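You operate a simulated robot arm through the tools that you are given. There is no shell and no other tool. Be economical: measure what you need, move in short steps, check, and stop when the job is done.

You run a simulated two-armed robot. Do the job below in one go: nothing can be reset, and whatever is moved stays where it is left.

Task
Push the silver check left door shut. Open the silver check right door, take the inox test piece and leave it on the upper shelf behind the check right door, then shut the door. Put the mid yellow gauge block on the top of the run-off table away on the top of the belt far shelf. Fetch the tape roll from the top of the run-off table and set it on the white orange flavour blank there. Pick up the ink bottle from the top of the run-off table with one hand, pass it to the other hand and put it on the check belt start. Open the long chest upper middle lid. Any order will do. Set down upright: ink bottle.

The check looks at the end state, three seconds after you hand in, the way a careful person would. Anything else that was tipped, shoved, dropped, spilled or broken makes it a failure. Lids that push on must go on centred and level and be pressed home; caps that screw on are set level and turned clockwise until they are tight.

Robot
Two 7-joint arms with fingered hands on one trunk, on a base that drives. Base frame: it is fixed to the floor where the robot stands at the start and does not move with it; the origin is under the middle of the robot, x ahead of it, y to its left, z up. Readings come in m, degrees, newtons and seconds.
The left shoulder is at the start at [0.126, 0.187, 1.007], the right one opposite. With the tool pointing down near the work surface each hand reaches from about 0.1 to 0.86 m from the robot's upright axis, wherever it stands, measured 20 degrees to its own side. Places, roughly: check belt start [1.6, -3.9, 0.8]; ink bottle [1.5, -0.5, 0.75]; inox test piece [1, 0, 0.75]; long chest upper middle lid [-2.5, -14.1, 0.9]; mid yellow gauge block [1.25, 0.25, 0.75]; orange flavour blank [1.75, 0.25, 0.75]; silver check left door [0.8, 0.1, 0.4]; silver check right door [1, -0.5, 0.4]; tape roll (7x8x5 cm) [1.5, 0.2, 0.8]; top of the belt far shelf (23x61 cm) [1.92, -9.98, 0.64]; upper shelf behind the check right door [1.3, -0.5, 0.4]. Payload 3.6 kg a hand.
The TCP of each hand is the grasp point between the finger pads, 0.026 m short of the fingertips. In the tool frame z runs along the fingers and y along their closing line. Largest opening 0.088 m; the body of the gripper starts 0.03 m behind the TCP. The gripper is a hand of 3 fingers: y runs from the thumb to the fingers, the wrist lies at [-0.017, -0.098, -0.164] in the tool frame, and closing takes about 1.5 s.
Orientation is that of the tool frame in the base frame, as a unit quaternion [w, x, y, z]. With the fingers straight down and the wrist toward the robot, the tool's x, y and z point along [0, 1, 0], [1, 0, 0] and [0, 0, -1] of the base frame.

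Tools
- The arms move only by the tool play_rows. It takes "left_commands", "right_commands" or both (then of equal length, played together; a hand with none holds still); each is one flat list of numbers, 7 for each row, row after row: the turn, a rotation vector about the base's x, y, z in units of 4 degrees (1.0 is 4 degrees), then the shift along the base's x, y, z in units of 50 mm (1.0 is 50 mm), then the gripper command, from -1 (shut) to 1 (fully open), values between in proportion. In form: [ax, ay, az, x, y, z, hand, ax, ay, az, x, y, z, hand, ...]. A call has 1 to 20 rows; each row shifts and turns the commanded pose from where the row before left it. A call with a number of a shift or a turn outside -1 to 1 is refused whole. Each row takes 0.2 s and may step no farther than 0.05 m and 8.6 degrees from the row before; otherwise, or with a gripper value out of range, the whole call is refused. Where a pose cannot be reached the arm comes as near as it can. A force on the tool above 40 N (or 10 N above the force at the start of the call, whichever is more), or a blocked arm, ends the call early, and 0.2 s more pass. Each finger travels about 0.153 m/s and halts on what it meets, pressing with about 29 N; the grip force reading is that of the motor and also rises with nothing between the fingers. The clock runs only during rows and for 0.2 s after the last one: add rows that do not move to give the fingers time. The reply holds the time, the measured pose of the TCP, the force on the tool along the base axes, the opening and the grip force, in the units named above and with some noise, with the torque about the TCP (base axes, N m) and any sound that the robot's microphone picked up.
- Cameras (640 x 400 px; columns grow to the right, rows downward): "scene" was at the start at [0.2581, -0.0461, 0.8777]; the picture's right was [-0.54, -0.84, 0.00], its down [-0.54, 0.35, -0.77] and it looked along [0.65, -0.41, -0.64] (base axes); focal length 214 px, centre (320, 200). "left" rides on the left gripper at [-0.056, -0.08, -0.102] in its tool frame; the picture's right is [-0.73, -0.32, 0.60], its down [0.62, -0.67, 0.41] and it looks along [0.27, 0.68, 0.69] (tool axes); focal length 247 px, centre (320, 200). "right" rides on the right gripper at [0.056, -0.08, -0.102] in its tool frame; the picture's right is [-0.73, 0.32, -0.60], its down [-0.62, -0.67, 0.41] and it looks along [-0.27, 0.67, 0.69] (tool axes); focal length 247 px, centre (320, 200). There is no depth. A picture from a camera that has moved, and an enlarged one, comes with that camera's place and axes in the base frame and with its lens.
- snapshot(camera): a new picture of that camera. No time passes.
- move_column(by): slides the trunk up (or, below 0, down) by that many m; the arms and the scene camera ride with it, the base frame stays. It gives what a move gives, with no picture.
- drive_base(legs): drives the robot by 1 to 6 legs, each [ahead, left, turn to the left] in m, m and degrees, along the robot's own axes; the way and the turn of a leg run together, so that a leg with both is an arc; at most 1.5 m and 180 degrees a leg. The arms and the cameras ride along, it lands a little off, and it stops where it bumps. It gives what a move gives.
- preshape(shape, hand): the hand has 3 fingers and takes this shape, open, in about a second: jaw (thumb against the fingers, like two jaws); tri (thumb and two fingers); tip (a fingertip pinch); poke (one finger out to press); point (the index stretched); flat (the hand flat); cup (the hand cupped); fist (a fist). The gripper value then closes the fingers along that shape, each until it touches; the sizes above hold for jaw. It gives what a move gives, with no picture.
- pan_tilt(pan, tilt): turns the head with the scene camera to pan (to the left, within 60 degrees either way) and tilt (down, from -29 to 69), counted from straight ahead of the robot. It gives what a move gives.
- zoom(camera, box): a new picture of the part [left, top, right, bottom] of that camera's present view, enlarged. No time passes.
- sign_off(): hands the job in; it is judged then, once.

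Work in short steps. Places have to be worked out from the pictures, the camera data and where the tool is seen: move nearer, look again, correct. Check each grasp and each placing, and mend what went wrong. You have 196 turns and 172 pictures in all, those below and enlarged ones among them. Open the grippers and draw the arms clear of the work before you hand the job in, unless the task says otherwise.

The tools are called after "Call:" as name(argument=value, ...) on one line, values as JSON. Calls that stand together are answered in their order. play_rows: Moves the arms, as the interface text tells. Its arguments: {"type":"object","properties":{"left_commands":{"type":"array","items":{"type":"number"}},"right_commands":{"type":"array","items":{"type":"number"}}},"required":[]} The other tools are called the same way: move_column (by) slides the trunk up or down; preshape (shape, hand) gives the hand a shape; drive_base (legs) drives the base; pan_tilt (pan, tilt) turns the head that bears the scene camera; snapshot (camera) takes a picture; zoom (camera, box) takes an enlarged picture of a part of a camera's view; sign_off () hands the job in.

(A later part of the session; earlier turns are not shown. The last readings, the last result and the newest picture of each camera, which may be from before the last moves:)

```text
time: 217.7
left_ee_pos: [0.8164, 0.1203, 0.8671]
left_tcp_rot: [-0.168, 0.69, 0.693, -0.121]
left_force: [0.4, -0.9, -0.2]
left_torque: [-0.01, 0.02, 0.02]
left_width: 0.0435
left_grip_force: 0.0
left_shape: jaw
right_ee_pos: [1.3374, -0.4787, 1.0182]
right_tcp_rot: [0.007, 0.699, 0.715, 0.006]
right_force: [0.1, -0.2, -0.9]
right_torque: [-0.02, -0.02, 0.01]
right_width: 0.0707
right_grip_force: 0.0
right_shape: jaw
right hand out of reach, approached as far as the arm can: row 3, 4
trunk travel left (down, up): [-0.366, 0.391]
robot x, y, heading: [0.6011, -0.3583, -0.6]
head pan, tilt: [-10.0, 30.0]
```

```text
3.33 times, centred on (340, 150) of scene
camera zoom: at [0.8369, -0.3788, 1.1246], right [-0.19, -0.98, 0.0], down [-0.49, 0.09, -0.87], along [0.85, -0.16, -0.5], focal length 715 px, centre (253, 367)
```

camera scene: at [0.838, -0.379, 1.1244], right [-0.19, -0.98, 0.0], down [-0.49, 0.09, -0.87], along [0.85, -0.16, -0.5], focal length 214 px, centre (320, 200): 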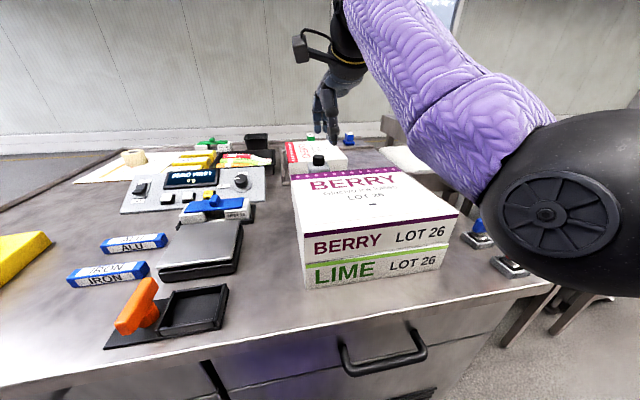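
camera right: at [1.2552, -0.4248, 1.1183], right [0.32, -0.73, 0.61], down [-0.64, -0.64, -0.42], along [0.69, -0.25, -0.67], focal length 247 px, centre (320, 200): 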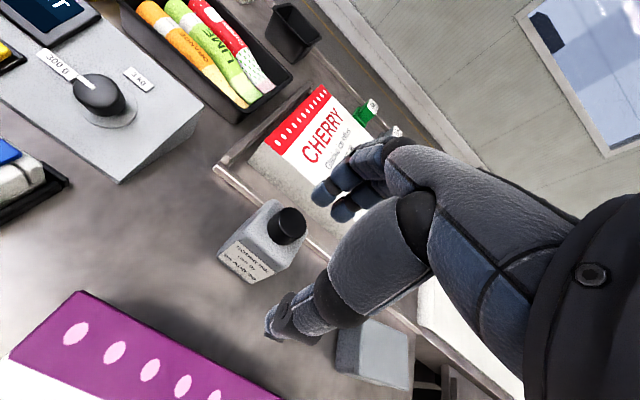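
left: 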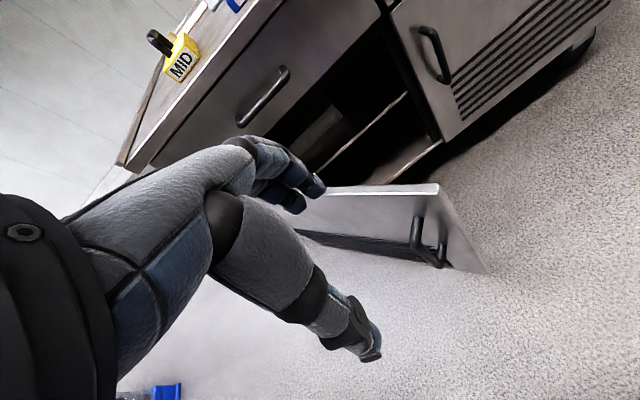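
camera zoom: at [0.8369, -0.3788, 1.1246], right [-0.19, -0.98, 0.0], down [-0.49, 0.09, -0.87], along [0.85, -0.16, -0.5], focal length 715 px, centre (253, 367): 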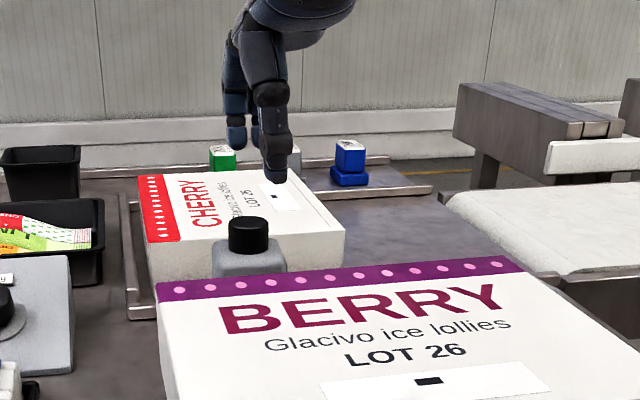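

Cap top is at (1.398, -0.477, 0.935); the arm is at its reach here. I back the hand off and up a bit, lower the trunk 0.12 for more reach.

Call:
play_rows(right_commands=[0, 0, 0, -0.7, 0, 0.5, 0.6, 0, 0, 0, -0.7, 0, 0.5, 0.6, 0, 0, 0, -0.6, 0, 0.5, 0.6])

Call:
move_column(by=-0.12)

Call:
play_rows(right_commands=[0, 0, 0, 0.2, 0, 0.5, 0.6, 0, 0, 0, 0.4, 0, 0.4, 0.6, 0, 0, 0, 0.6, 0, 0, 0.6, 0, 0, 0, 0.6, 0, 0, 0.6, 0, 0, 0, 0.6, 0, 0, 0.6])

```text
time: 218.5
left_ee_pos: [0.8163, 0.1207, 0.8683]
left_tcp_rot: [-0.168, 0.69, 0.693, -0.121]
left_force: [0.0, 0.7, 0.2]
left_torque: [0.04, 0.0, 0.01]
left_width: 0.044
left_grip_force: 0.0
left_shape: jaw
right_ee_pos: [1.2359, -0.4801, 1.0901]
right_tcp_rot: [0.007, 0.699, 0.715, 0.005]
right_force: [0.2, -0.5, -0.4]
right_torque: [-0.01, -0.02, 0.05]
right_width: 0.0705
right_grip_force: 0.1
right_shape: jaw
trunk travel left (down, up): [-0.366, 0.391]
robot x, y, heading: [0.5995, -0.3611, -0.8]
head pan, tilt: [-10.0, 30.0]
```

```text
time: 220.0
left_ee_pos: [0.8164, 0.1214, 0.7479]
left_tcp_rot: [-0.167, 0.691, 0.693, -0.121]
left_force: [-0.7, -0.2, 0.6]
left_torque: [0.01, 0.01, 0.02]
left_width: 0.0437
left_grip_force: 0.0
left_shape: jaw
right_ee_pos: [1.2384, -0.4781, 0.9734]
right_tcp_rot: [0.008, 0.699, 0.715, 0.006]
right_force: [-0.9, -0.4, 0.8]
right_torque: [0.02, 0.0, 0.02]
right_width: 0.0703
right_grip_force: 0.0
right_shape: jaw
trunk travel left (down, up): [-0.246, 0.511]
robot x, y, heading: [0.5949, -0.357, -0.8]
head pan, tilt: [-10.0, 30.0]
```

```text
time: 221.2
left_ee_pos: [0.8175, 0.1209, 0.7465]
left_tcp_rot: [-0.167, 0.691, 0.693, -0.121]
left_force: [0.0, -0.1, -0.2]
left_torque: [0.01, 0.0, 0.01]
left_width: 0.0438
left_grip_force: 0.0
left_shape: jaw
right_ee_pos: [1.3583, -0.4784, 1.0175]
right_tcp_rot: [0.007, 0.699, 0.715, 0.007]
right_force: [0.1, 0.5, 0.1]
right_torque: [0.03, 0.03, -0.02]
right_width: 0.0704
right_grip_force: 0.0
right_shape: jaw
trunk travel left (down, up): [-0.246, 0.511]
robot x, y, heading: [0.6007, -0.3617, -0.4]
head pan, tilt: [-10.0, 30.0]
```

Reach is fine now. I centre over the cap and check.

Call:
play_rows(right_commands=[0, 0, 0.2, 0.4, 0.02, 0, 0.6, 0, 0, 0.2, 0.4, 0.02, -0.2, 0.6])

Call:
snapshot(camera="right")

Call:
zoom(camera="scene", box=[260, 60, 420, 180])

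```text
time: 221.8
left_ee_pos: [0.8175, 0.1199, 0.7471]
left_tcp_rot: [-0.168, 0.691, 0.693, -0.121]
left_force: [0.6, 0.1, 0.4]
left_torque: [0.02, 0.01, 0.0]
left_width: 0.0438
left_grip_force: 0.0
left_shape: jaw
right_ee_pos: [1.3722, -0.4812, 1.0021]
right_tcp_rot: [0.008, 0.689, 0.725, 0.006]
right_force: [1.2, -0.6, -0.1]
right_torque: [-0.01, -0.02, 0.04]
right_width: 0.0708
right_grip_force: 0.0
right_shape: jaw
right hand out of reach, approached as far as the arm can: row 1, 2
trunk travel left (down, up): [-0.246, 0.511]
robot x, y, heading: [0.5996, -0.3586, -0.7]
head pan, tilt: [-10.0, 30.0]
```

```text
68 pictures are left
camera right: at [1.2884, -0.4297, 1.102], right [0.34, -0.72, 0.61], down [-0.63, -0.66, -0.42], along [0.7, -0.23, -0.67], focal length 247 px, centre (320, 200)
```

right: 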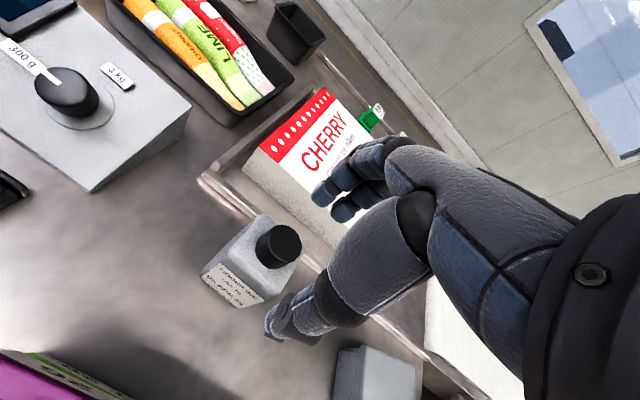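

```text
3.33 times, centred on (340, 120) of scene
camera zoom: at [0.8563, -0.3793, 0.9944], right [-0.19, -0.98, 0.0], down [-0.49, 0.09, -0.87], along [0.85, -0.16, -0.5], focal length 715 px, centre (253, 467)
```

zoom: 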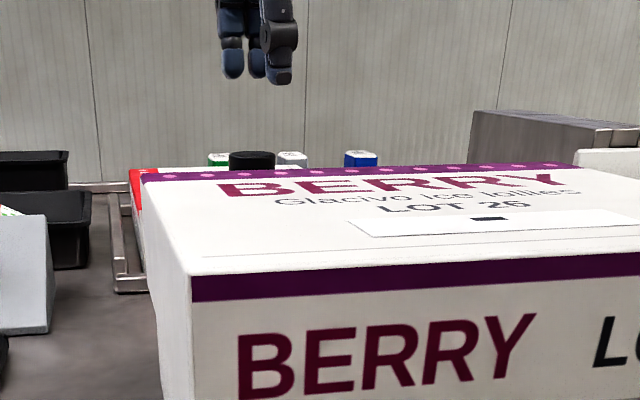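

Still 3 cm short; I nudge the base 4 cm forward.

Call:
drive_base(legs=[[0.04, 0, 0]])

Call:
snapshot(camera="right")

```text
time: 222.7
left_ee_pos: [0.857, 0.1189, 0.7465]
left_tcp_rot: [-0.168, 0.691, 0.693, -0.122]
left_force: [0.3, -0.3, -0.1]
left_torque: [0.0, 0.02, 0.0]
left_width: 0.0438
left_grip_force: 0.0
left_shape: jaw
right_ee_pos: [1.4118, -0.4831, 1.0005]
right_tcp_rot: [0.006, 0.689, 0.725, 0.005]
right_force: [0.6, 0.8, -0.9]
right_torque: [0.0, 0.01, -0.02]
right_width: 0.0702
right_grip_force: 0.0
right_shape: jaw
trunk travel left (down, up): [-0.246, 0.511]
robot x, y, heading: [0.6371, -0.3636, -0.7]
head pan, tilt: [-10.0, 30.0]
```

```text
66 pictures are left
camera right: at [1.3286, -0.4306, 1.1011], right [0.35, -0.72, 0.61], down [-0.63, -0.66, -0.42], along [0.7, -0.23, -0.68], focal length 247 px, centre (320, 200)
```

right: 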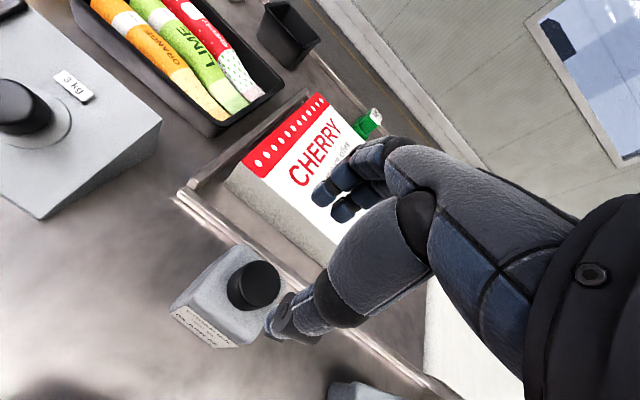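

Confirmed (1.397, -0.476). I shift to it, lower to 0.928 and close on the cap.

Call:
play_rows(right_commands=[0, 0, 0, -0.3, 0.14, 0, 0.6, 0, 0, 0, 0, 0, -0.5, 0.6, 0, 0, 0, 0, 0, -0.5, 0.6, 0, 0, 0, 0, 0, -0.45, 0.6])

Call:
snapshot(camera="right")

```text
time: 223.7
left_ee_pos: [0.8575, 0.1197, 0.7472]
left_tcp_rot: [-0.168, 0.691, 0.692, -0.121]
left_force: [0.6, 1.2, -0.4]
left_torque: [0.01, 0.0, 0.01]
left_width: 0.044
left_grip_force: 0.1
left_shape: jaw
right_ee_pos: [1.3956, -0.4772, 0.9276]
right_tcp_rot: [0.007, 0.689, 0.724, 0.005]
right_force: [1.5, 0.9, -1.2]
right_torque: [-0.02, 0.0, -0.02]
right_width: 0.0705
right_grip_force: 0.1
right_shape: jaw
trunk travel left (down, up): [-0.246, 0.511]
robot x, y, heading: [0.6395, -0.3633, -0.6]
head pan, tilt: [-10.0, 30.0]
```

```text
65 pictures are left
camera right: at [1.3127, -0.4241, 1.0281], right [0.34, -0.72, 0.61], down [-0.63, -0.66, -0.42], along [0.7, -0.23, -0.67], focal length 247 px, centre (320, 200)
```

right: 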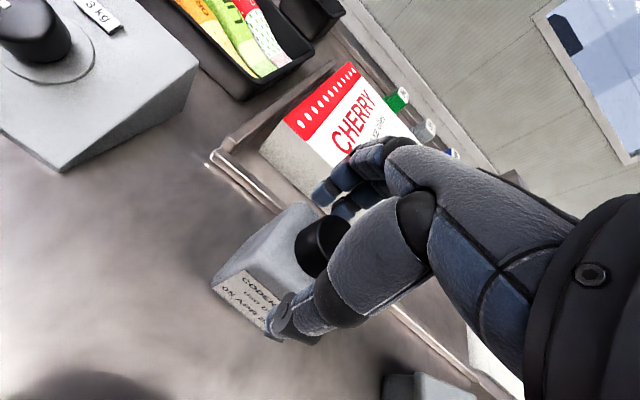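

The cap sits exactly at the grasp point. Closing and lifting slightly.

Call:
play_rows(right_commands=[0, 0, 0, 0, 0, 0, 0, 0, 0, 0, 0, 0, 0, -0.5, 0, 0, 0, 0, 0, 0, -1, 0, 0, 0, 0, 0, 0, -1, 0, 0, 0, 0, 0, 0, -1, 0, 0, 0, 0, 0, 0.2, -1, 0, 0, 0, 0, 0, 0.3, -1])

Call:
snapshot(camera="right")

```text
time: 225.3
left_ee_pos: [0.8565, 0.1207, 0.747]
left_tcp_rot: [-0.169, 0.691, 0.692, -0.121]
left_force: [-0.1, 1.0, 0.1]
left_torque: [-0.02, 0.0, -0.03]
left_width: 0.0439
left_grip_force: 0.0
left_shape: jaw
right_ee_pos: [1.3962, -0.4769, 0.9518]
right_tcp_rot: [0.006, 0.689, 0.725, 0.004]
right_force: [0.2, 0.0, -3.2]
right_torque: [0.01, -0.01, 0.0]
right_width: 0.0368
right_grip_force: 29.4
right_shape: jaw
trunk travel left (down, up): [-0.246, 0.511]
robot x, y, heading: [0.638, -0.3628, -0.6]
head pan, tilt: [-10.0, 30.0]
```

```text
64 pictures are left
camera right: at [1.3123, -0.4236, 1.0525], right [0.35, -0.72, 0.61], down [-0.63, -0.66, -0.42], along [0.7, -0.24, -0.68], focal length 247 px, centre (320, 200)
```

right: 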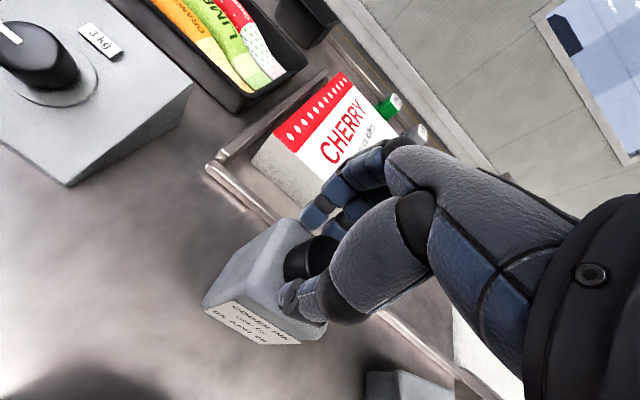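

Lifted. I raise the trunk 0.25 so that the bottle clears the boxes, then back away.

Call:
move_column(by=0.25)

Call:
drive_base(legs=[[-0.55, 0, 0]])

Call:
pan_tilt(pan=-5, tilt=25)

Call:
snapshot(camera="scene")

```text
time: 227.8
left_ee_pos: [0.8568, 0.12, 0.9981]
left_tcp_rot: [-0.169, 0.69, 0.693, -0.122]
left_force: [0.6, 0.2, -1.3]
left_torque: [-0.02, 0.03, 0.0]
left_width: 0.0439
left_grip_force: 0.1
left_shape: jaw
right_ee_pos: [1.3679, -0.4751, 1.2797]
right_tcp_rot: [0.046, 0.688, 0.723, 0.043]
right_force: [0.0, 0.0, -3.9]
right_torque: [0.03, 0.04, 0.01]
right_width: 0.0367
right_grip_force: 29.2
right_shape: jaw
trunk travel left (down, up): [-0.496, 0.261]
robot x, y, heading: [0.6411, -0.3628, -0.7]
head pan, tilt: [-10.0, 30.0]
```

```text
time: 231.0
left_ee_pos: [0.3176, 0.1267, 0.9971]
left_tcp_rot: [-0.168, 0.69, 0.693, -0.121]
left_force: [0.4, -0.5, 0.6]
left_torque: [-0.03, 0.03, 0.01]
left_width: 0.0437
left_grip_force: 0.0
left_shape: jaw
right_ee_pos: [0.828, -0.4687, 1.281]
right_tcp_rot: [0.046, 0.687, 0.724, 0.042]
right_force: [-0.1, -0.8, -3.4]
right_torque: [0.03, -0.01, -0.01]
right_width: 0.0366
right_grip_force: 28.9
right_shape: jaw
trunk travel left (down, up): [-0.496, 0.261]
robot x, y, heading: [0.099, -0.3559, -0.5]
head pan, tilt: [-10.0, 30.0]
```

```text
time: 231.6
left_ee_pos: [0.3188, 0.1264, 0.9973]
left_tcp_rot: [-0.168, 0.69, 0.693, -0.122]
left_force: [-0.7, -0.1, -0.1]
left_torque: [0.03, 0.0, 0.0]
left_width: 0.0437
left_grip_force: 0.1
left_shape: jaw
right_ee_pos: [0.8292, -0.4672, 1.2807]
right_tcp_rot: [0.045, 0.687, 0.724, 0.042]
right_force: [0.6, 0.9, -3.9]
right_torque: [0.03, -0.02, 0.02]
right_width: 0.0362
right_grip_force: 28.8
right_shape: jaw
trunk travel left (down, up): [-0.496, 0.261]
robot x, y, heading: [0.0994, -0.3532, -0.5]
head pan, tilt: [-5.0, 25.0]
```

```text
63 pictures are left
camera scene: at [0.3292, -0.3652, 1.2695], right [-0.1, -1.0, 0.0], down [-0.42, 0.04, -0.91], along [0.9, -0.09, -0.42], focal length 214 px, centre (320, 200)
```

scene: 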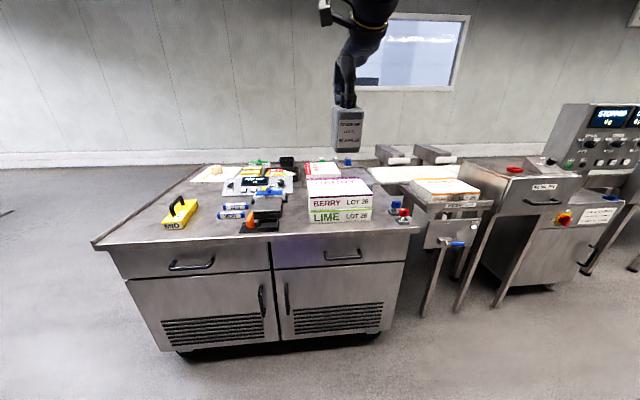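

Bottle hangs upright from the right hand. For the hand-over I bring it back in front of the chest and roll the left hand to point right-and-down, opening it.

Call:
play_rows(left_commands=[-0.925, -0.32, 0.18, 0.39, -0.325, 0, 1, -0.925, -0.32, 0.18, 0.39, -0.325, 0, 1, -0.925, -0.32, 0.18, 0.39, -0.325, 0, 1, -0.925, -0.32, 0.18, 0.39, -0.325, 0, 1, -0.925, -0.32, 0.18, 0.39, -0.325, 0, 1, -0.925, -0.32, 0.18, 0.39, -0.325, 0, 1, -0.925, -0.32, 0.18, 0.39, -0.325, 0, 1, -0.925, -0.32, 0.18, 0.39, -0.325, 0, 1, -0.925, -0.32, 0.18, 0.39, -0.325, 0, 1, -0.925, -0.32, 0.18, 0.39, -0.325, 0, 1, -0.925, -0.32, 0.18, 0.39, -0.325, 0, 1, -0.925, -0.32, 0.18, 0.39, -0.325, 0, 1, -0.925, -0.32, 0.18, 0.39, -0.325, 0, 1, -0.925, -0.32, 0.18, 0.39, -0.325, 0, 1, -0.925, -0.32, 0.18, 0.39, -0.325, 0, 1, -0.925, -0.32, 0.18, 0.39, -0.325, 0, 1, -0.925, -0.32, 0.18, 0.39, -0.325, 0, 1], right_commands=[0, 0.104, 0, -0.212, 0.059, -0.235, -1, 0, 0.104, 0, -0.212, 0.059, -0.235, -1, 0, 0.104, 0, -0.212, 0.059, -0.235, -1, 0, 0.104, 0, -0.212, 0.059, -0.235, -1, 0, 0.104, 0, -0.212, 0.059, -0.235, -1, 0, 0.104, 0, -0.212, 0.059, -0.235, -1, 0, 0.104, 0, -0.212, 0.059, -0.235, -1, 0, 0.104, 0, -0.212, 0.059, -0.235, -1, 0, 0.104, 0, -0.212, 0.059, -0.235, -1, 0, 0.104, 0, -0.212, 0.059, -0.235, -1, 0, 0.104, 0, -0.212, 0.059, -0.235, -1, 0, 0.104, 0, -0.212, 0.059, -0.235, -1, 0, 0.104, 0, -0.212, 0.059, -0.235, -1, 0, 0.104, 0, -0.212, 0.059, -0.235, -1, 0, 0.104, 0, -0.212, 0.059, -0.235, -1, 0, 0.104, 0, -0.212, 0.059, -0.235, -1, 0, 0.104, 0, -0.212, 0.059, -0.235, -1])

Call:
pan_tilt(pan=0, tilt=40)

Call:
snapshot(camera="scene")

Call:
snapshot(camera="left")

```text
time: 235.2
left_ee_pos: [0.6483, -0.1466, 0.9967]
left_tcp_rot: [0.353, 0.612, 0.613, -0.354]
left_force: [0.4, -0.1, -1.1]
left_torque: [-0.02, 0.03, -0.01]
left_width: 0.0876
left_grip_force: 0.1
left_shape: jaw
right_ee_pos: [0.6545, -0.4247, 1.0842]
right_tcp_rot: [0.007, 0.692, 0.722, 0.001]
right_force: [-0.5, 0.5, -3.0]
right_torque: [0.02, 0.02, -0.02]
right_width: 0.0365
right_grip_force: 29.2
right_shape: jaw
trunk travel left (down, up): [-0.496, 0.261]
robot x, y, heading: [0.0999, -0.3509, -0.5]
head pan, tilt: [-5.0, 25.0]
```

```text
time: 236.0
left_ee_pos: [0.6468, -0.1479, 0.9971]
left_tcp_rot: [0.354, 0.611, 0.613, -0.353]
left_force: [-0.3, 0.1, 0.8]
left_torque: [0.0, -0.03, -0.01]
left_width: 0.0877
left_grip_force: 0.2
left_shape: jaw
right_ee_pos: [0.6521, -0.4223, 1.0825]
right_tcp_rot: [0.007, 0.69, 0.724, -0.002]
right_force: [0.9, -0.7, -2.8]
right_torque: [0.03, -0.01, -0.02]
right_width: 0.0365
right_grip_force: 29.3
right_shape: jaw
trunk travel left (down, up): [-0.496, 0.261]
robot x, y, heading: [0.098, -0.3555, -0.6]
head pan, tilt: [0.0, 40.0]
```

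```text
62 pictures are left
camera scene: at [0.3224, -0.3572, 1.2463], right [-0.01, -1.0, 0.0], down [-0.64, 0.01, -0.77], along [0.77, -0.01, -0.64], focal length 214 px, centre (320, 200)
```

scene: 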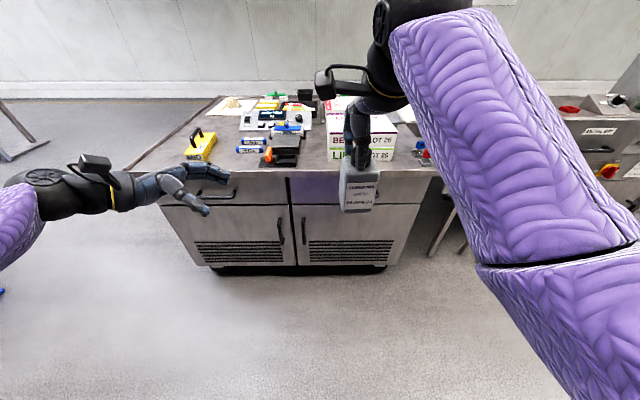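

```text
61 pictures are left
camera left: at [0.5686, -0.0858, 1.0966], right [-0.32, -0.89, 0.34], down [-0.66, -0.04, -0.75], along [0.68, -0.46, -0.58], focal length 247 px, centre (320, 200)
```

left: 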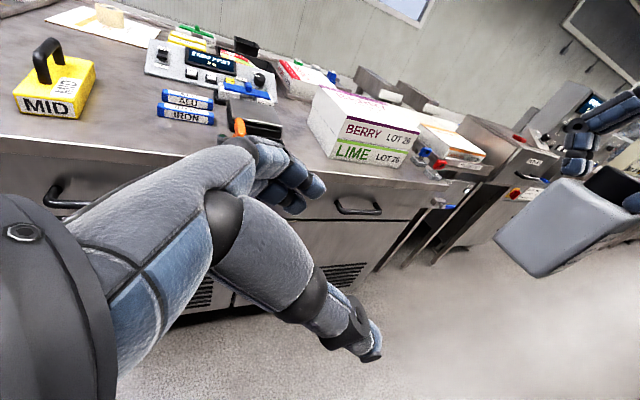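

Both hands are well placed. I move the left hand toward the bottle's body, stop short and check.

Call:
play_rows(left_commands=[0, 0, 0, 0.03, -0.8, 0, 1, 0, 0, 0, 0.03, -0.8, 0, 1, 0, 0, 0, 0.03, -0.8, 0, 1, 0, 0, 0, 0, -0.8, 0, 1, 0, 0, 0, 0, -0.6, 0, 1])

Call:
snapshot(camera="left")

Call:
zoom(camera="scene", box=[230, 90, 470, 250])

```text
time: 237.2
left_ee_pos: [0.6533, -0.34, 0.9967]
left_tcp_rot: [0.353, 0.613, 0.613, -0.352]
left_force: [-0.3, -0.8, 0.2]
left_torque: [-0.01, 0.0, 0.04]
left_width: 0.0877
left_grip_force: 0.0
left_shape: jaw
right_ee_pos: [0.6504, -0.4247, 1.0808]
right_tcp_rot: [0.007, 0.691, 0.723, -0.002]
right_force: [-0.8, -0.4, -3.1]
right_torque: [0.03, -0.06, 0.0]
right_width: 0.0363
right_grip_force: 28.8
right_shape: jaw
trunk travel left (down, up): [-0.496, 0.261]
robot x, y, heading: [0.102, -0.3589, -0.3]
head pan, tilt: [0.0, 40.0]
```

```text
60 pictures are left
camera left: at [0.574, -0.2782, 1.0966], right [-0.32, -0.89, 0.34], down [-0.66, -0.04, -0.75], along [0.68, -0.46, -0.58], focal length 247 px, centre (320, 200)
```

left: 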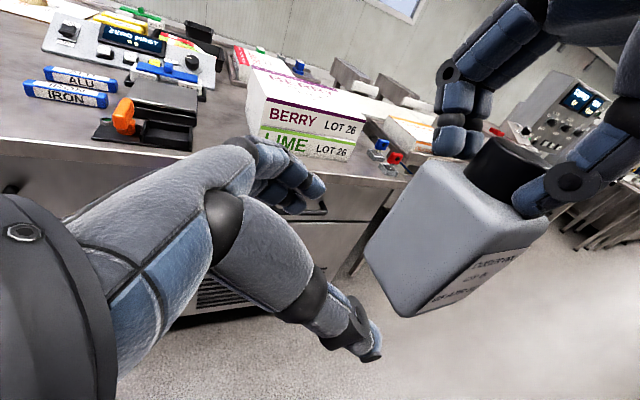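

```text
2.50 times, centred on (350, 170) of scene
camera zoom: at [0.3224, -0.3575, 1.2462], right [-0.01, -1.0, 0.0], down [-0.64, 0.01, -0.77], along [0.77, -0.01, -0.64], focal length 536 px, centre (245, 275)
```

zoom: 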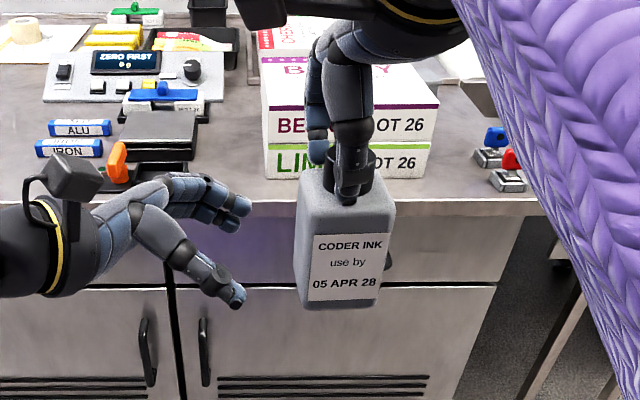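

The left fingers line up around the lower body. I move in the rest slowly.

Call:
play_rows(left_commands=[0, 0, 0, 0, -0.3, 0.05, 1, 0, 0, 0, 0, -0.3, 0.05, 1, 0, 0, 0, 0, -0.3, 0, 1, 0, 0, 0, 0, -0.3, 0, 1, 0, 0, 0, 0, -0.3, 0, 1])

Call:
snapshot(camera="left")

Call:
zoom(camera="scene", box=[230, 90, 470, 250])

```text
time: 238.4
left_ee_pos: [0.6518, -0.4124, 1.0018]
left_tcp_rot: [0.352, 0.612, 0.614, -0.353]
left_force: [-3.4, 3.5, -2.1]
left_torque: [-0.1, -0.11, -0.08]
left_width: 0.0878
left_grip_force: 0.0
left_shape: jaw
right_ee_pos: [0.6523, -0.4253, 1.0779]
right_tcp_rot: [0.006, 0.692, 0.722, -0.003]
right_force: [2.2, -3.6, -0.5]
right_torque: [-0.17, -0.16, 0.01]
right_width: 0.0308
right_grip_force: 29.7
right_shape: jaw
trunk travel left (down, up): [-0.496, 0.261]
robot x, y, heading: [0.0999, -0.3539, -0.6]
head pan, tilt: [0.0, 40.0]
```

```text
58 pictures are left
camera left: at [0.5726, -0.3525, 1.1015], right [-0.32, -0.89, 0.33], down [-0.67, -0.04, -0.74], along [0.68, -0.46, -0.58], focal length 247 px, centre (320, 200)
```

left: 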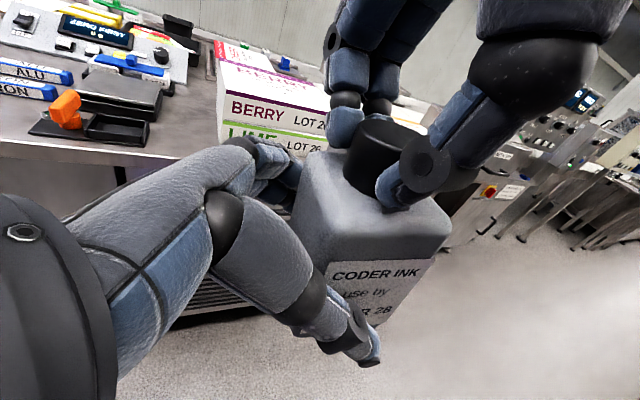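

```text
2.50 times, centred on (350, 170) of scene
camera zoom: at [0.3224, -0.3574, 1.2462], right [-0.01, -1.0, 0.0], down [-0.64, 0.01, -0.77], along [0.77, -0.01, -0.64], focal length 536 px, centre (245, 275)
```

zoom: 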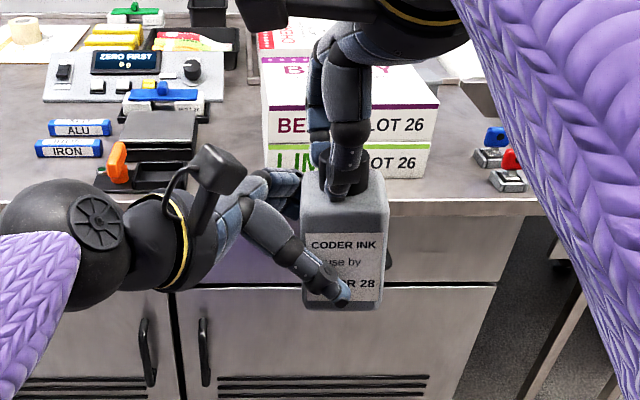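

Light contact; the bottle is between the left thumb and fingers. I close the left hand.

Call:
play_rows(left_commands=[0, 0, 0, 0, 0.05, 0, 0.4, 0, 0, 0, 0, 0, 0, 0, 0, 0, 0, 0, 0, 0, -1, 0, 0, 0, 0, 0, 0, -1, 0, 0, 0, 0, 0, 0, -1, 0, 0, 0, 0, 0, 0, -1])

Call:
zoom(camera="scene", box=[230, 90, 470, 250])

```text
time: 239.8
left_ee_pos: [0.6523, -0.4112, 1.0022]
left_tcp_rot: [0.353, 0.613, 0.613, -0.352]
left_force: [-2.0, 0.1, 0.0]
left_torque: [0.03, -0.05, -0.11]
left_width: 0.0529
left_grip_force: 29.3
left_shape: jaw
right_ee_pos: [0.6511, -0.425, 1.079]
right_tcp_rot: [0.007, 0.691, 0.723, -0.004]
right_force: [2.5, -0.5, -0.9]
right_torque: [-0.05, -0.11, 0.07]
right_width: 0.0311
right_grip_force: 29.0
right_shape: jaw
trunk travel left (down, up): [-0.496, 0.261]
robot x, y, heading: [0.1044, -0.3557, -0.6]
head pan, tilt: [0.0, 40.0]
```

```text
2.50 times, centred on (350, 170) of scene
camera zoom: at [0.3224, -0.3571, 1.2462], right [-0.01, -1.0, 0.0], down [-0.64, 0.01, -0.77], along [0.77, -0.01, -0.64], focal length 536 px, centre (245, 275)
```

zoom: 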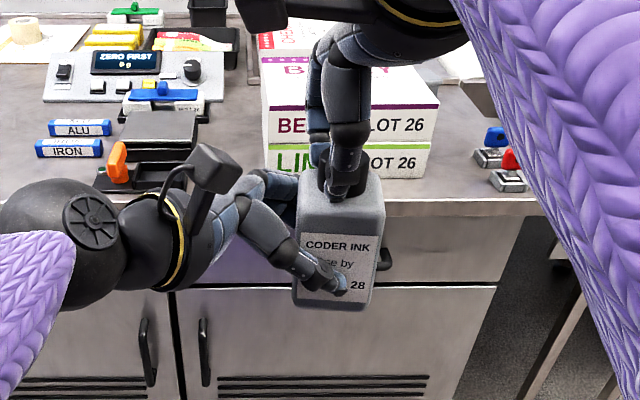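

Left hand grips the body (5.3 cm). I release the right hand and draw it straight up.

Call:
play_rows(right_commands=[0, 0, 0, 0, 0, 0, 0, 0, 0, 0, 0, 0, 0, 0.6, 0, 0, 0, 0, 0, 0, 0.8, 0, 0, 0, 0, 0, 0, 0.8, 0, 0, 0, 0, 0, 0.4, 0.8, 0, 0, 0, 0, 0, 0.8, 0.8, 0, 0, 0, 0, -0.3, 0.8, 0.8, 0, 0, 0, 0, -0.6, 0.6, 0.8])

Call:
snapshot(camera="scene")

Call:
snapshot(camera="left")

```text
time: 241.6
left_ee_pos: [0.6524, -0.4112, 1.0026]
left_tcp_rot: [0.354, 0.612, 0.613, -0.352]
left_force: [-0.3, -0.1, 0.3]
left_torque: [0.06, 0.0, 0.02]
left_width: 0.0531
left_grip_force: 29.2
left_shape: jaw
right_ee_pos: [0.6494, -0.464, 1.2095]
right_tcp_rot: [-0.001, 0.688, 0.725, -0.001]
right_force: [0.1, -0.8, 0.1]
right_torque: [0.0, -0.02, -0.01]
right_width: 0.079
right_grip_force: 0.1
right_shape: jaw
trunk travel left (down, up): [-0.496, 0.261]
robot x, y, heading: [0.1022, -0.3559, -0.2]
head pan, tilt: [0.0, 40.0]
```

```text
55 pictures are left
camera scene: at [0.3225, -0.3577, 1.2462], right [-0.01, -1.0, 0.0], down [-0.64, 0.01, -0.77], along [0.77, -0.01, -0.64], focal length 214 px, centre (320, 200)
```

scene: 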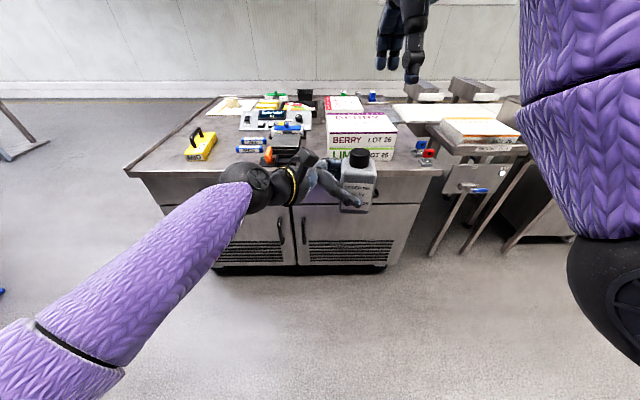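

```text
54 pictures are left
camera left: at [0.5731, -0.3504, 1.1019], right [-0.32, -0.89, 0.34], down [-0.66, -0.04, -0.75], along [0.68, -0.46, -0.58], focal length 247 px, centre (320, 200)
```

left: 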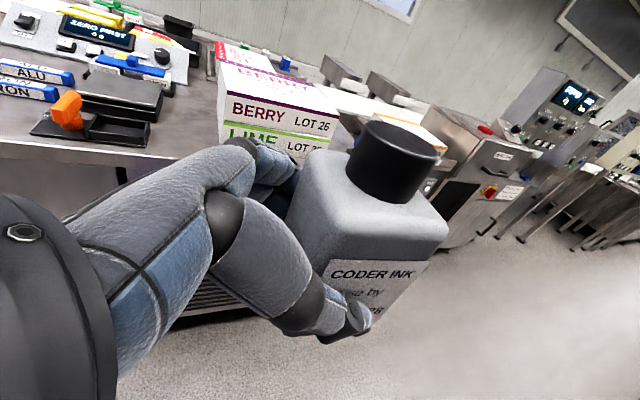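

Hand-over done; the bottle is upright in the left hand. I carry it out to the left and turn the right hand 90° for the MID block's handle.

Call:
play_rows(left_commands=[0, 0, 0, 0, 0.3, 0, -1, 0, 0, 0, 0, 0.3, 0, -1, 0, 0, 0, 0, 0.3, 0, -1, 0, 0, 0, 0, 0.3, 0, -1, 0, 0, 0, 0, 0.3, 0, -1, 0, 0, 0, 0, 0.3, 0, -1, 0, 0, 0, 0, 0.3, 0, -1, 0, 0, 0, 0, 0.3, 0, -1, 0, 0, 0, 0, 0.3, 0, -1, 0, 0, 0, 0, 0.3, 0, -1, 0, 0, 0, 0, 0.3, 0, -1, 0, 0, 0, 0, 0.3, 0, -1, 0, 0, 0, 0, 0.3, 0, -1, 0, 0, 0, 0, 0.3, 0, -1, 0, 0, 0, 0, 0.3, 0, -1, 0, 0, 0, 0, 0.3, 0, -1, 0, 0, 0, 0, 0.3, 0, -1, 0, 0, 0, 0, 0.3, 0, -1, 0, 0, 0, 0, 0.3, 0, -1, 0, 0, 0, 0, 0.3, 0, -1], right_commands=[0, 0, 0.98, 0.1, 0.15, -0.1, 0.3, 0, 0, 0.98, 0.1, 0.15, -0.1, 0.3, 0, 0, 0.98, 0.1, 0.15, -0.1, 0.3, 0, 0, 0.98, 0.1, 0.15, -0.1, 0.3, 0, 0, 0.98, 0.1, 0.15, -0.1, 0.3, 0, 0, 0.98, 0.1, 0.15, -0.1, 0.3, 0, 0, 0.98, 0.1, 0.15, -0.1, 0.3, 0, 0, 0.98, 0.1, 0.15, -0.1, 0.3, 0, 0, 0.98, 0.1, 0.15, -0.1, 0.3, 0, 0, 0.98, 0.1, 0.15, -0.1, 0.3, 0, 0, 0.98, 0, 0, 0, 0.3, 0, 0, 0.98, 0, 0, 0, 0.3, 0, 0, 0.98, 0, 0, 0, 0.3, 0, 0, 0.98, 0, 0, 0, 0.3, 0, 0, 0.98, 0, 0, 0, 0.3, 0, 0, 0.98, 0, 0, 0, 0.3, 0, 0, 0.98, 0, 0, 0, 0.3, 0, 0, 0.98, 0, 0, 0, 0.3, 0, 0, 0.98, 0, 0, 0, 0.3, 0, 0, 0.98, 0, 0, 0, 0.3])

Call:
drive_base(legs=[[0, 0.55, 0]])

Call:
snapshot(camera="scene")

```text
time: 245.8
left_ee_pos: [0.6534, -0.1096, 1.0022]
left_tcp_rot: [0.354, 0.612, 0.613, -0.353]
left_force: [0.4, 1.1, 0.3]
left_torque: [0.03, -0.06, -0.05]
left_width: 0.0529
left_grip_force: 28.3
left_shape: jaw
right_ee_pos: [0.6991, -0.3885, 1.1602]
right_tcp_rot: [0.002, 0.075, 0.997, -0.001]
right_force: [0.1, 0.6, -0.9]
right_torque: [-0.02, -0.02, 0.03]
right_width: 0.0575
right_grip_force: 0.1
right_shape: jaw
trunk travel left (down, up): [-0.496, 0.261]
robot x, y, heading: [0.0985, -0.3542, -0.5]
head pan, tilt: [0.0, 40.0]
```

```text
time: 249.0
left_ee_pos: [0.6631, 0.4373, 1.0031]
left_tcp_rot: [0.353, 0.615, 0.61, -0.355]
left_force: [1.0, 0.5, -0.3]
left_torque: [0.03, -0.01, 0.0]
left_width: 0.0532
left_grip_force: 28.3
left_shape: jaw
right_ee_pos: [0.7065, 0.1574, 1.1604]
right_tcp_rot: [0.002, 0.081, 0.997, 0.0]
right_force: [-0.6, -0.3, 0.4]
right_torque: [-0.01, -0.03, -0.01]
right_width: 0.0577
right_grip_force: 0.1
right_shape: jaw
trunk travel left (down, up): [-0.496, 0.261]
robot x, y, heading: [0.11, 0.1943, -1.0]
head pan, tilt: [0.0, 40.0]
```

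```text
53 pictures are left
camera scene: at [0.3307, 0.1931, 1.2462], right [-0.02, -1.0, 0.0], down [-0.64, 0.01, -0.77], along [0.77, -0.02, -0.64], focal length 214 px, centre (320, 200)
```

scene: 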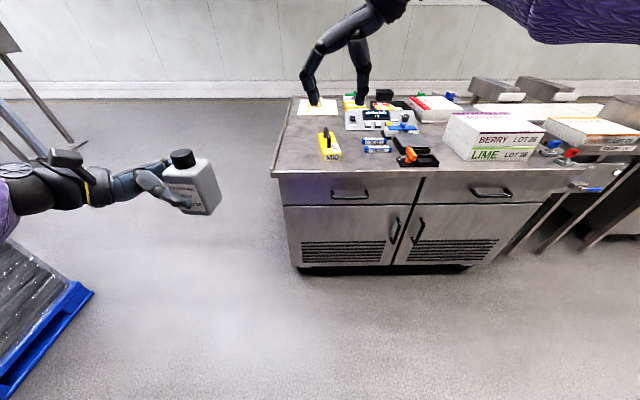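

I move the bottle 8 cm further left for clearance, and drive toward the MID block.

Call:
play_rows(left_commands=[0, 0, 0, 0, 0.3, 0, -1, 0, 0, 0, 0, 0.3, 0, -1, 0, 0, 0, 0, 0.3, 0, -1, 0, 0, 0, 0, 0.3, 0, -1, 0, 0, 0, 0, 0.3, 0, -1, 0, 0, 0, 0, 0.3, 0, -1])

Call:
drive_base(legs=[[0.4, 0, 1]])

Call:
snapshot(camera="scene")

Call:
snapshot(camera="right")

```text
time: 250.4
left_ee_pos: [0.6623, 0.528, 1.002]
left_tcp_rot: [0.353, 0.615, 0.61, -0.355]
left_force: [-0.5, -0.1, 0.1]
left_torque: [0.07, 0.0, -0.01]
left_width: 0.0527
left_grip_force: 28.8
left_shape: jaw
right_ee_pos: [0.7076, 0.1581, 1.1593]
right_tcp_rot: [0.001, 0.081, 0.997, -0.001]
right_force: [0.0, -0.2, 0.0]
right_torque: [-0.06, 0.0, 0.0]
right_width: 0.0578
right_grip_force: 0.1
right_shape: jaw
trunk travel left (down, up): [-0.496, 0.261]
robot x, y, heading: [0.1087, 0.1945, -1.3]
head pan, tilt: [0.0, 40.0]
```

```text
time: 252.8
left_ee_pos: [1.0544, 0.5352, 1.0013]
left_tcp_rot: [0.356, 0.608, 0.617, -0.351]
left_force: [0.4, -0.4, -0.4]
left_torque: [0.04, -0.02, -0.03]
left_width: 0.0529
left_grip_force: 29.3
left_shape: jaw
right_ee_pos: [1.1068, 0.166, 1.1598]
right_tcp_rot: [0.001, 0.07, 0.998, -0.001]
right_force: [-0.9, 0.5, -0.1]
right_torque: [-0.01, -0.01, 0.02]
right_width: 0.0577
right_grip_force: 0.2
right_shape: jaw
trunk travel left (down, up): [-0.496, 0.261]
robot x, y, heading: [0.5079, 0.1929, 0.0]
head pan, tilt: [0.0, 40.0]
```

```text
52 pictures are left
camera scene: at [0.7304, 0.1934, 1.2461], right [0.0, -1.0, 0.0], down [-0.64, 0.0, -0.77], along [0.77, 0.0, -0.64], focal length 214 px, centre (320, 200)
```

scene: 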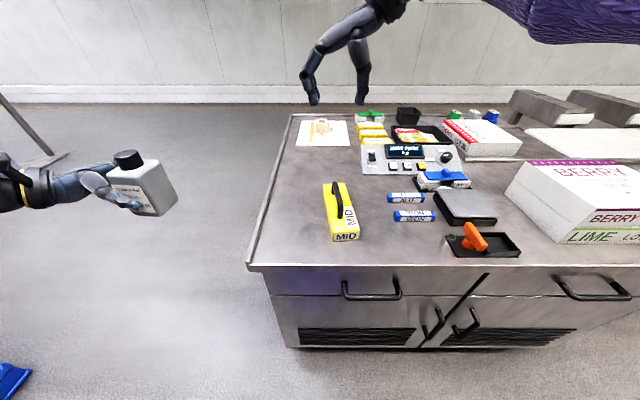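

```text
51 pictures are left
camera right: at [1.0405, 0.095, 1.262], right [0.77, 0.21, 0.6], down [0.53, -0.75, -0.41], along [0.36, 0.63, -0.69], focal length 247 px, centre (320, 200)
```

right: 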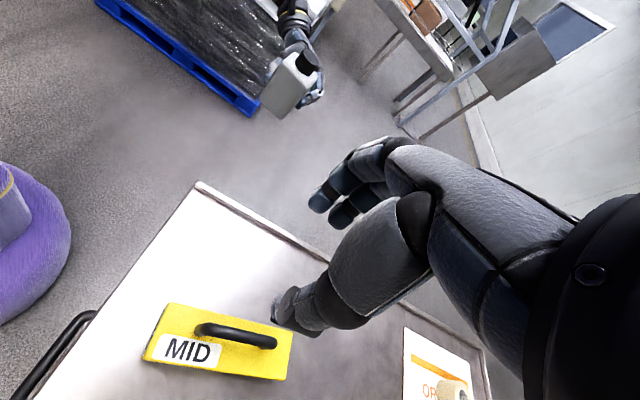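

Handle top centre resolves to (1.172, 0.150, 0.889), bar along x turned ~7°. I lower the trunk 0.12 and align the right hand above it.

Call:
move_column(by=-0.12)

Call:
play_rows(right_commands=[0, 0, 0.94, 0.33, -0.08, -0.3, 0.3, 0, 0, 0.94, 0.33, -0.08, -0.3, 0.3, 0, 0, 0.94, 0.33, -0.08, -0.3, 0.3, 0, 0, 0.94, 0.33, -0.08, -0.3, 0.3, 0, 0, 0, 0, 0, -0.5, 0.3])

Call:
snapshot(camera="right")

Call:
zoom(camera="scene", box=[260, 100, 420, 220])

```text
time: 254.3
left_ee_pos: [1.0548, 0.535, 0.8828]
left_tcp_rot: [0.356, 0.608, 0.617, -0.351]
left_force: [0.3, 0.3, 0.1]
left_torque: [0.03, 0.01, -0.02]
left_width: 0.0529
left_grip_force: 29.2
left_shape: jaw
right_ee_pos: [1.1056, 0.1662, 1.0413]
right_tcp_rot: [0.002, 0.07, 0.998, 0.0]
right_force: [0.2, 0.2, 1.3]
right_torque: [-0.02, 0.0, 0.04]
right_width: 0.0577
right_grip_force: 0.0
right_shape: jaw
trunk travel left (down, up): [-0.376, 0.381]
robot x, y, heading: [0.5049, 0.1917, -0.2]
head pan, tilt: [0.0, 40.0]
```

```text
time: 255.6
left_ee_pos: [1.0532, 0.5345, 0.8824]
left_tcp_rot: [0.356, 0.609, 0.616, -0.351]
left_force: [-0.7, -0.1, 0.4]
left_torque: [0.06, -0.01, 0.01]
left_width: 0.0529
left_grip_force: 29.1
left_shape: jaw
right_ee_pos: [1.1114, 0.1405, 0.9549]
right_tcp_rot: [0.001, -0.062, 0.998, 0.0]
right_force: [-0.6, -1.0, 0.6]
right_torque: [-0.02, 0.01, -0.04]
right_width: 0.0576
right_grip_force: 0.1
right_shape: jaw
right hand out of reach, approached as far as the arm can: row 2, 3, 4
trunk travel left (down, up): [-0.376, 0.381]
robot x, y, heading: [0.5079, 0.196, 0.0]
head pan, tilt: [0.0, 40.0]
```

```text
50 pictures are left
camera right: at [1.0648, 0.0534, 1.0575], right [0.69, 0.41, 0.6], down [0.7, -0.58, -0.41], along [0.18, 0.7, -0.69], focal length 247 px, centre (320, 200)
```

right: 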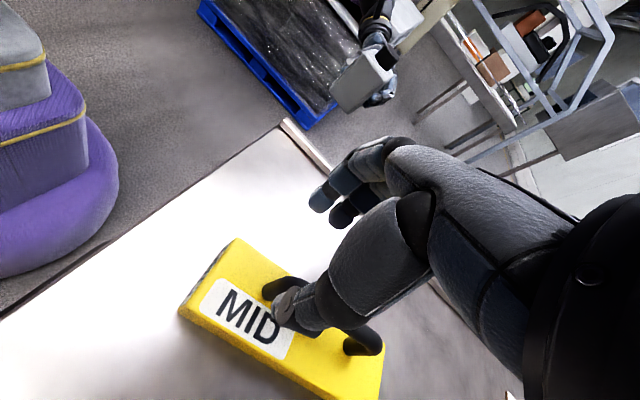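

```text
3.33 times, centred on (340, 160) of scene
camera zoom: at [0.7405, 0.1935, 1.1199], right [0.0, -1.0, 0.0], down [-0.64, 0.0, -0.77], along [0.77, 0.0, -0.64], focal length 715 px, centre (253, 333)
```

zoom: 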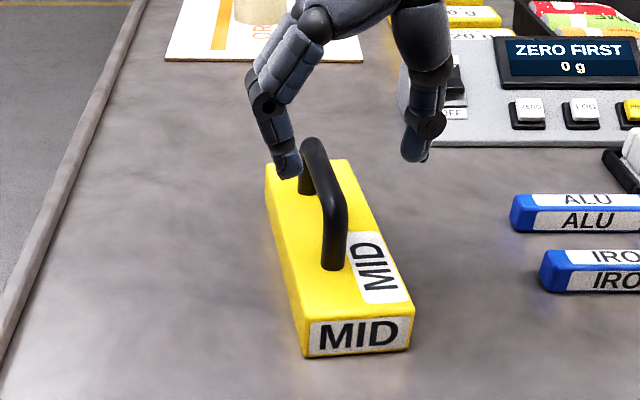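

I drive 7 cm nearer and correct y slightly.

Call:
drive_base(legs=[[0.07, 0, 0]])

Call:
play_rows(right_commands=[0, 0, 0, 0, 0.12, -0.2, 0.3, 0, 0, 0, 0, 0, -0.2, 0.3])

Call:
snapshot(camera="right")

Call:
zoom(camera="scene", box=[260, 120, 420, 240])

```text
time: 256.6
left_ee_pos: [1.1249, 0.5353, 0.8815]
left_tcp_rot: [0.355, 0.608, 0.618, -0.351]
left_force: [-0.1, -0.2, -0.1]
left_torque: [0.08, 0.0, -0.01]
left_width: 0.053
left_grip_force: 28.8
left_shape: jaw
right_ee_pos: [1.1824, 0.1405, 0.9542]
right_tcp_rot: [0.001, -0.062, 0.998, 0.001]
right_force: [0.6, -0.8, 0.7]
right_torque: [0.01, 0.01, 0.02]
right_width: 0.0575
right_grip_force: 0.0
right_shape: jaw
trunk travel left (down, up): [-0.376, 0.381]
robot x, y, heading: [0.5784, 0.1917, -0.1]
head pan, tilt: [0.0, 40.0]
```

```text
time: 257.2
left_ee_pos: [1.1223, 0.5359, 0.8819]
left_tcp_rot: [0.355, 0.608, 0.617, -0.35]
left_force: [0.0, 0.4, 0.3]
left_torque: [0.07, -0.02, -0.02]
left_width: 0.0527
left_grip_force: 29.2
left_shape: jaw
right_ee_pos: [1.1758, 0.1452, 0.9366]
right_tcp_rot: [0.001, -0.062, 0.998, 0.0]
right_force: [-0.4, 0.4, -1.0]
right_torque: [-0.02, 0.03, -0.03]
right_width: 0.0573
right_grip_force: 0.2
right_shape: jaw
right hand out of reach, approached as far as the arm can: row 2
trunk travel left (down, up): [-0.376, 0.381]
robot x, y, heading: [0.5777, 0.1972, 0.1]
head pan, tilt: [0.0, 40.0]
```

```text
48 pictures are left
camera right: at [1.1302, 0.0584, 1.0382], right [0.69, 0.41, 0.6], down [0.7, -0.58, -0.41], along [0.18, 0.7, -0.69], focal length 247 px, centre (320, 200)
```

right: 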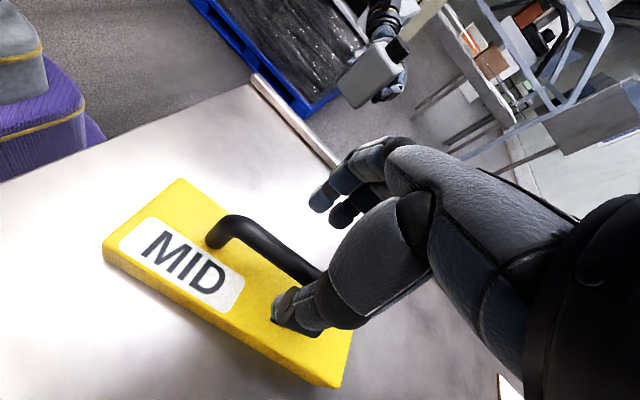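

```text
3.33 times, centred on (340, 180) of scene
camera zoom: at [0.81, 0.1935, 1.1199], right [0.0, -1.0, 0.0], down [-0.64, 0.0, -0.77], along [0.77, 0.0, -0.64], focal length 715 px, centre (253, 267)
```

zoom: 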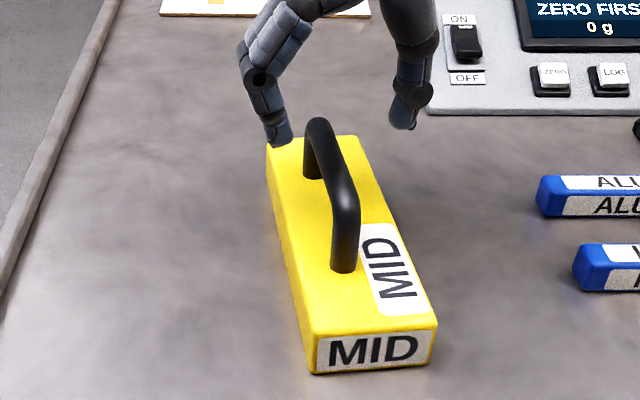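

The hand straddles the handle in y. Lowering the trunk by 0.048 brings the grasp point to the bar.

Call:
move_column(by=-0.048)

Call:
play_rows(right_commands=[0, 0, 0, 0, 0, 0, 0, 0, 0, 0, 0, 0, 0, -0.5, 0, 0, 0, 0, 0, 0, -1, 0, 0, 0, 0, 0, 0, -1, 0, 0, 0, 0, 0, 0, -1])

Call:
snapshot(camera="right")

Call:
zoom(camera="scene", box=[260, 110, 420, 230])

```text
time: 258.1
left_ee_pos: [1.1213, 0.5348, 0.8346]
left_tcp_rot: [0.356, 0.608, 0.617, -0.351]
left_force: [0.2, 0.1, 0.3]
left_torque: [0.05, -0.01, 0.0]
left_width: 0.0532
left_grip_force: 29.1
left_shape: jaw
right_ee_pos: [1.1755, 0.1451, 0.8879]
right_tcp_rot: [0.002, -0.062, 0.998, 0.0]
right_force: [0.2, 0.1, 0.0]
right_torque: [-0.01, -0.02, -0.01]
right_width: 0.0575
right_grip_force: 0.1
right_shape: jaw
trunk travel left (down, up): [-0.328, 0.429]
robot x, y, heading: [0.575, 0.1926, 0.2]
head pan, tilt: [0.0, 40.0]
```

```text
time: 259.3
left_ee_pos: [1.1232, 0.5358, 0.8343]
left_tcp_rot: [0.355, 0.608, 0.617, -0.351]
left_force: [0.0, 0.8, 1.6]
left_torque: [0.05, -0.03, 0.0]
left_width: 0.0529
left_grip_force: 29.1
left_shape: jaw
right_ee_pos: [1.1778, 0.1445, 0.8881]
right_tcp_rot: [0.001, -0.062, 0.998, -0.001]
right_force: [-0.6, -0.6, 0.5]
right_torque: [-0.01, 0.0, 0.01]
right_width: 0.0014
right_grip_force: 28.7
right_shape: jaw
trunk travel left (down, up): [-0.328, 0.429]
robot x, y, heading: [0.5767, 0.1939, 0.2]
head pan, tilt: [0.0, 40.0]
```

```text
46 pictures are left
camera right: at [1.1307, 0.0584, 0.9894], right [0.69, 0.41, 0.6], down [0.7, -0.58, -0.41], along [0.18, 0.7, -0.69], focal length 247 px, centre (320, 200)
```

right: 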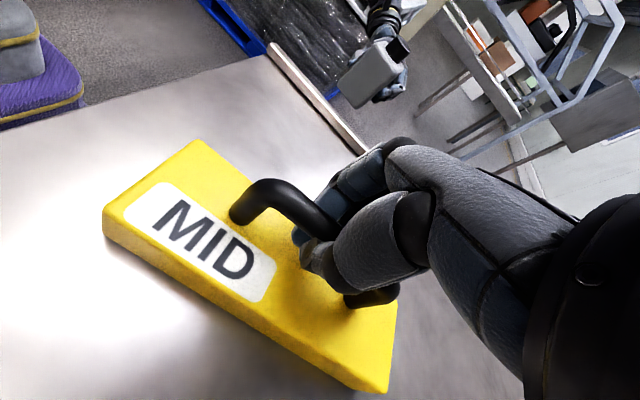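

```text
3.33 times, centred on (340, 170) of scene
camera zoom: at [0.817, 0.1937, 1.0682], right [0.0, -1.0, 0.0], down [-0.64, 0.0, -0.77], along [0.77, 0.0, -0.64], focal length 715 px, centre (253, 300)
```

zoom: 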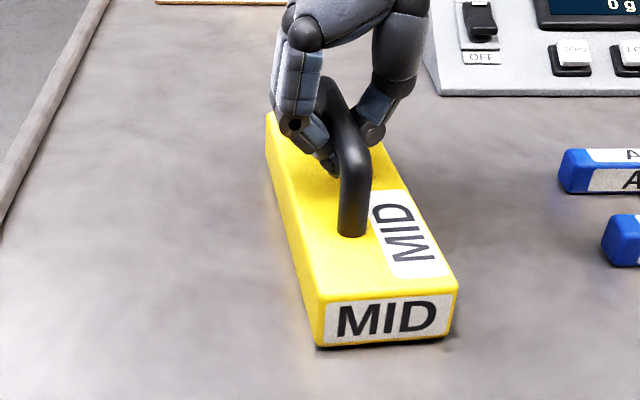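

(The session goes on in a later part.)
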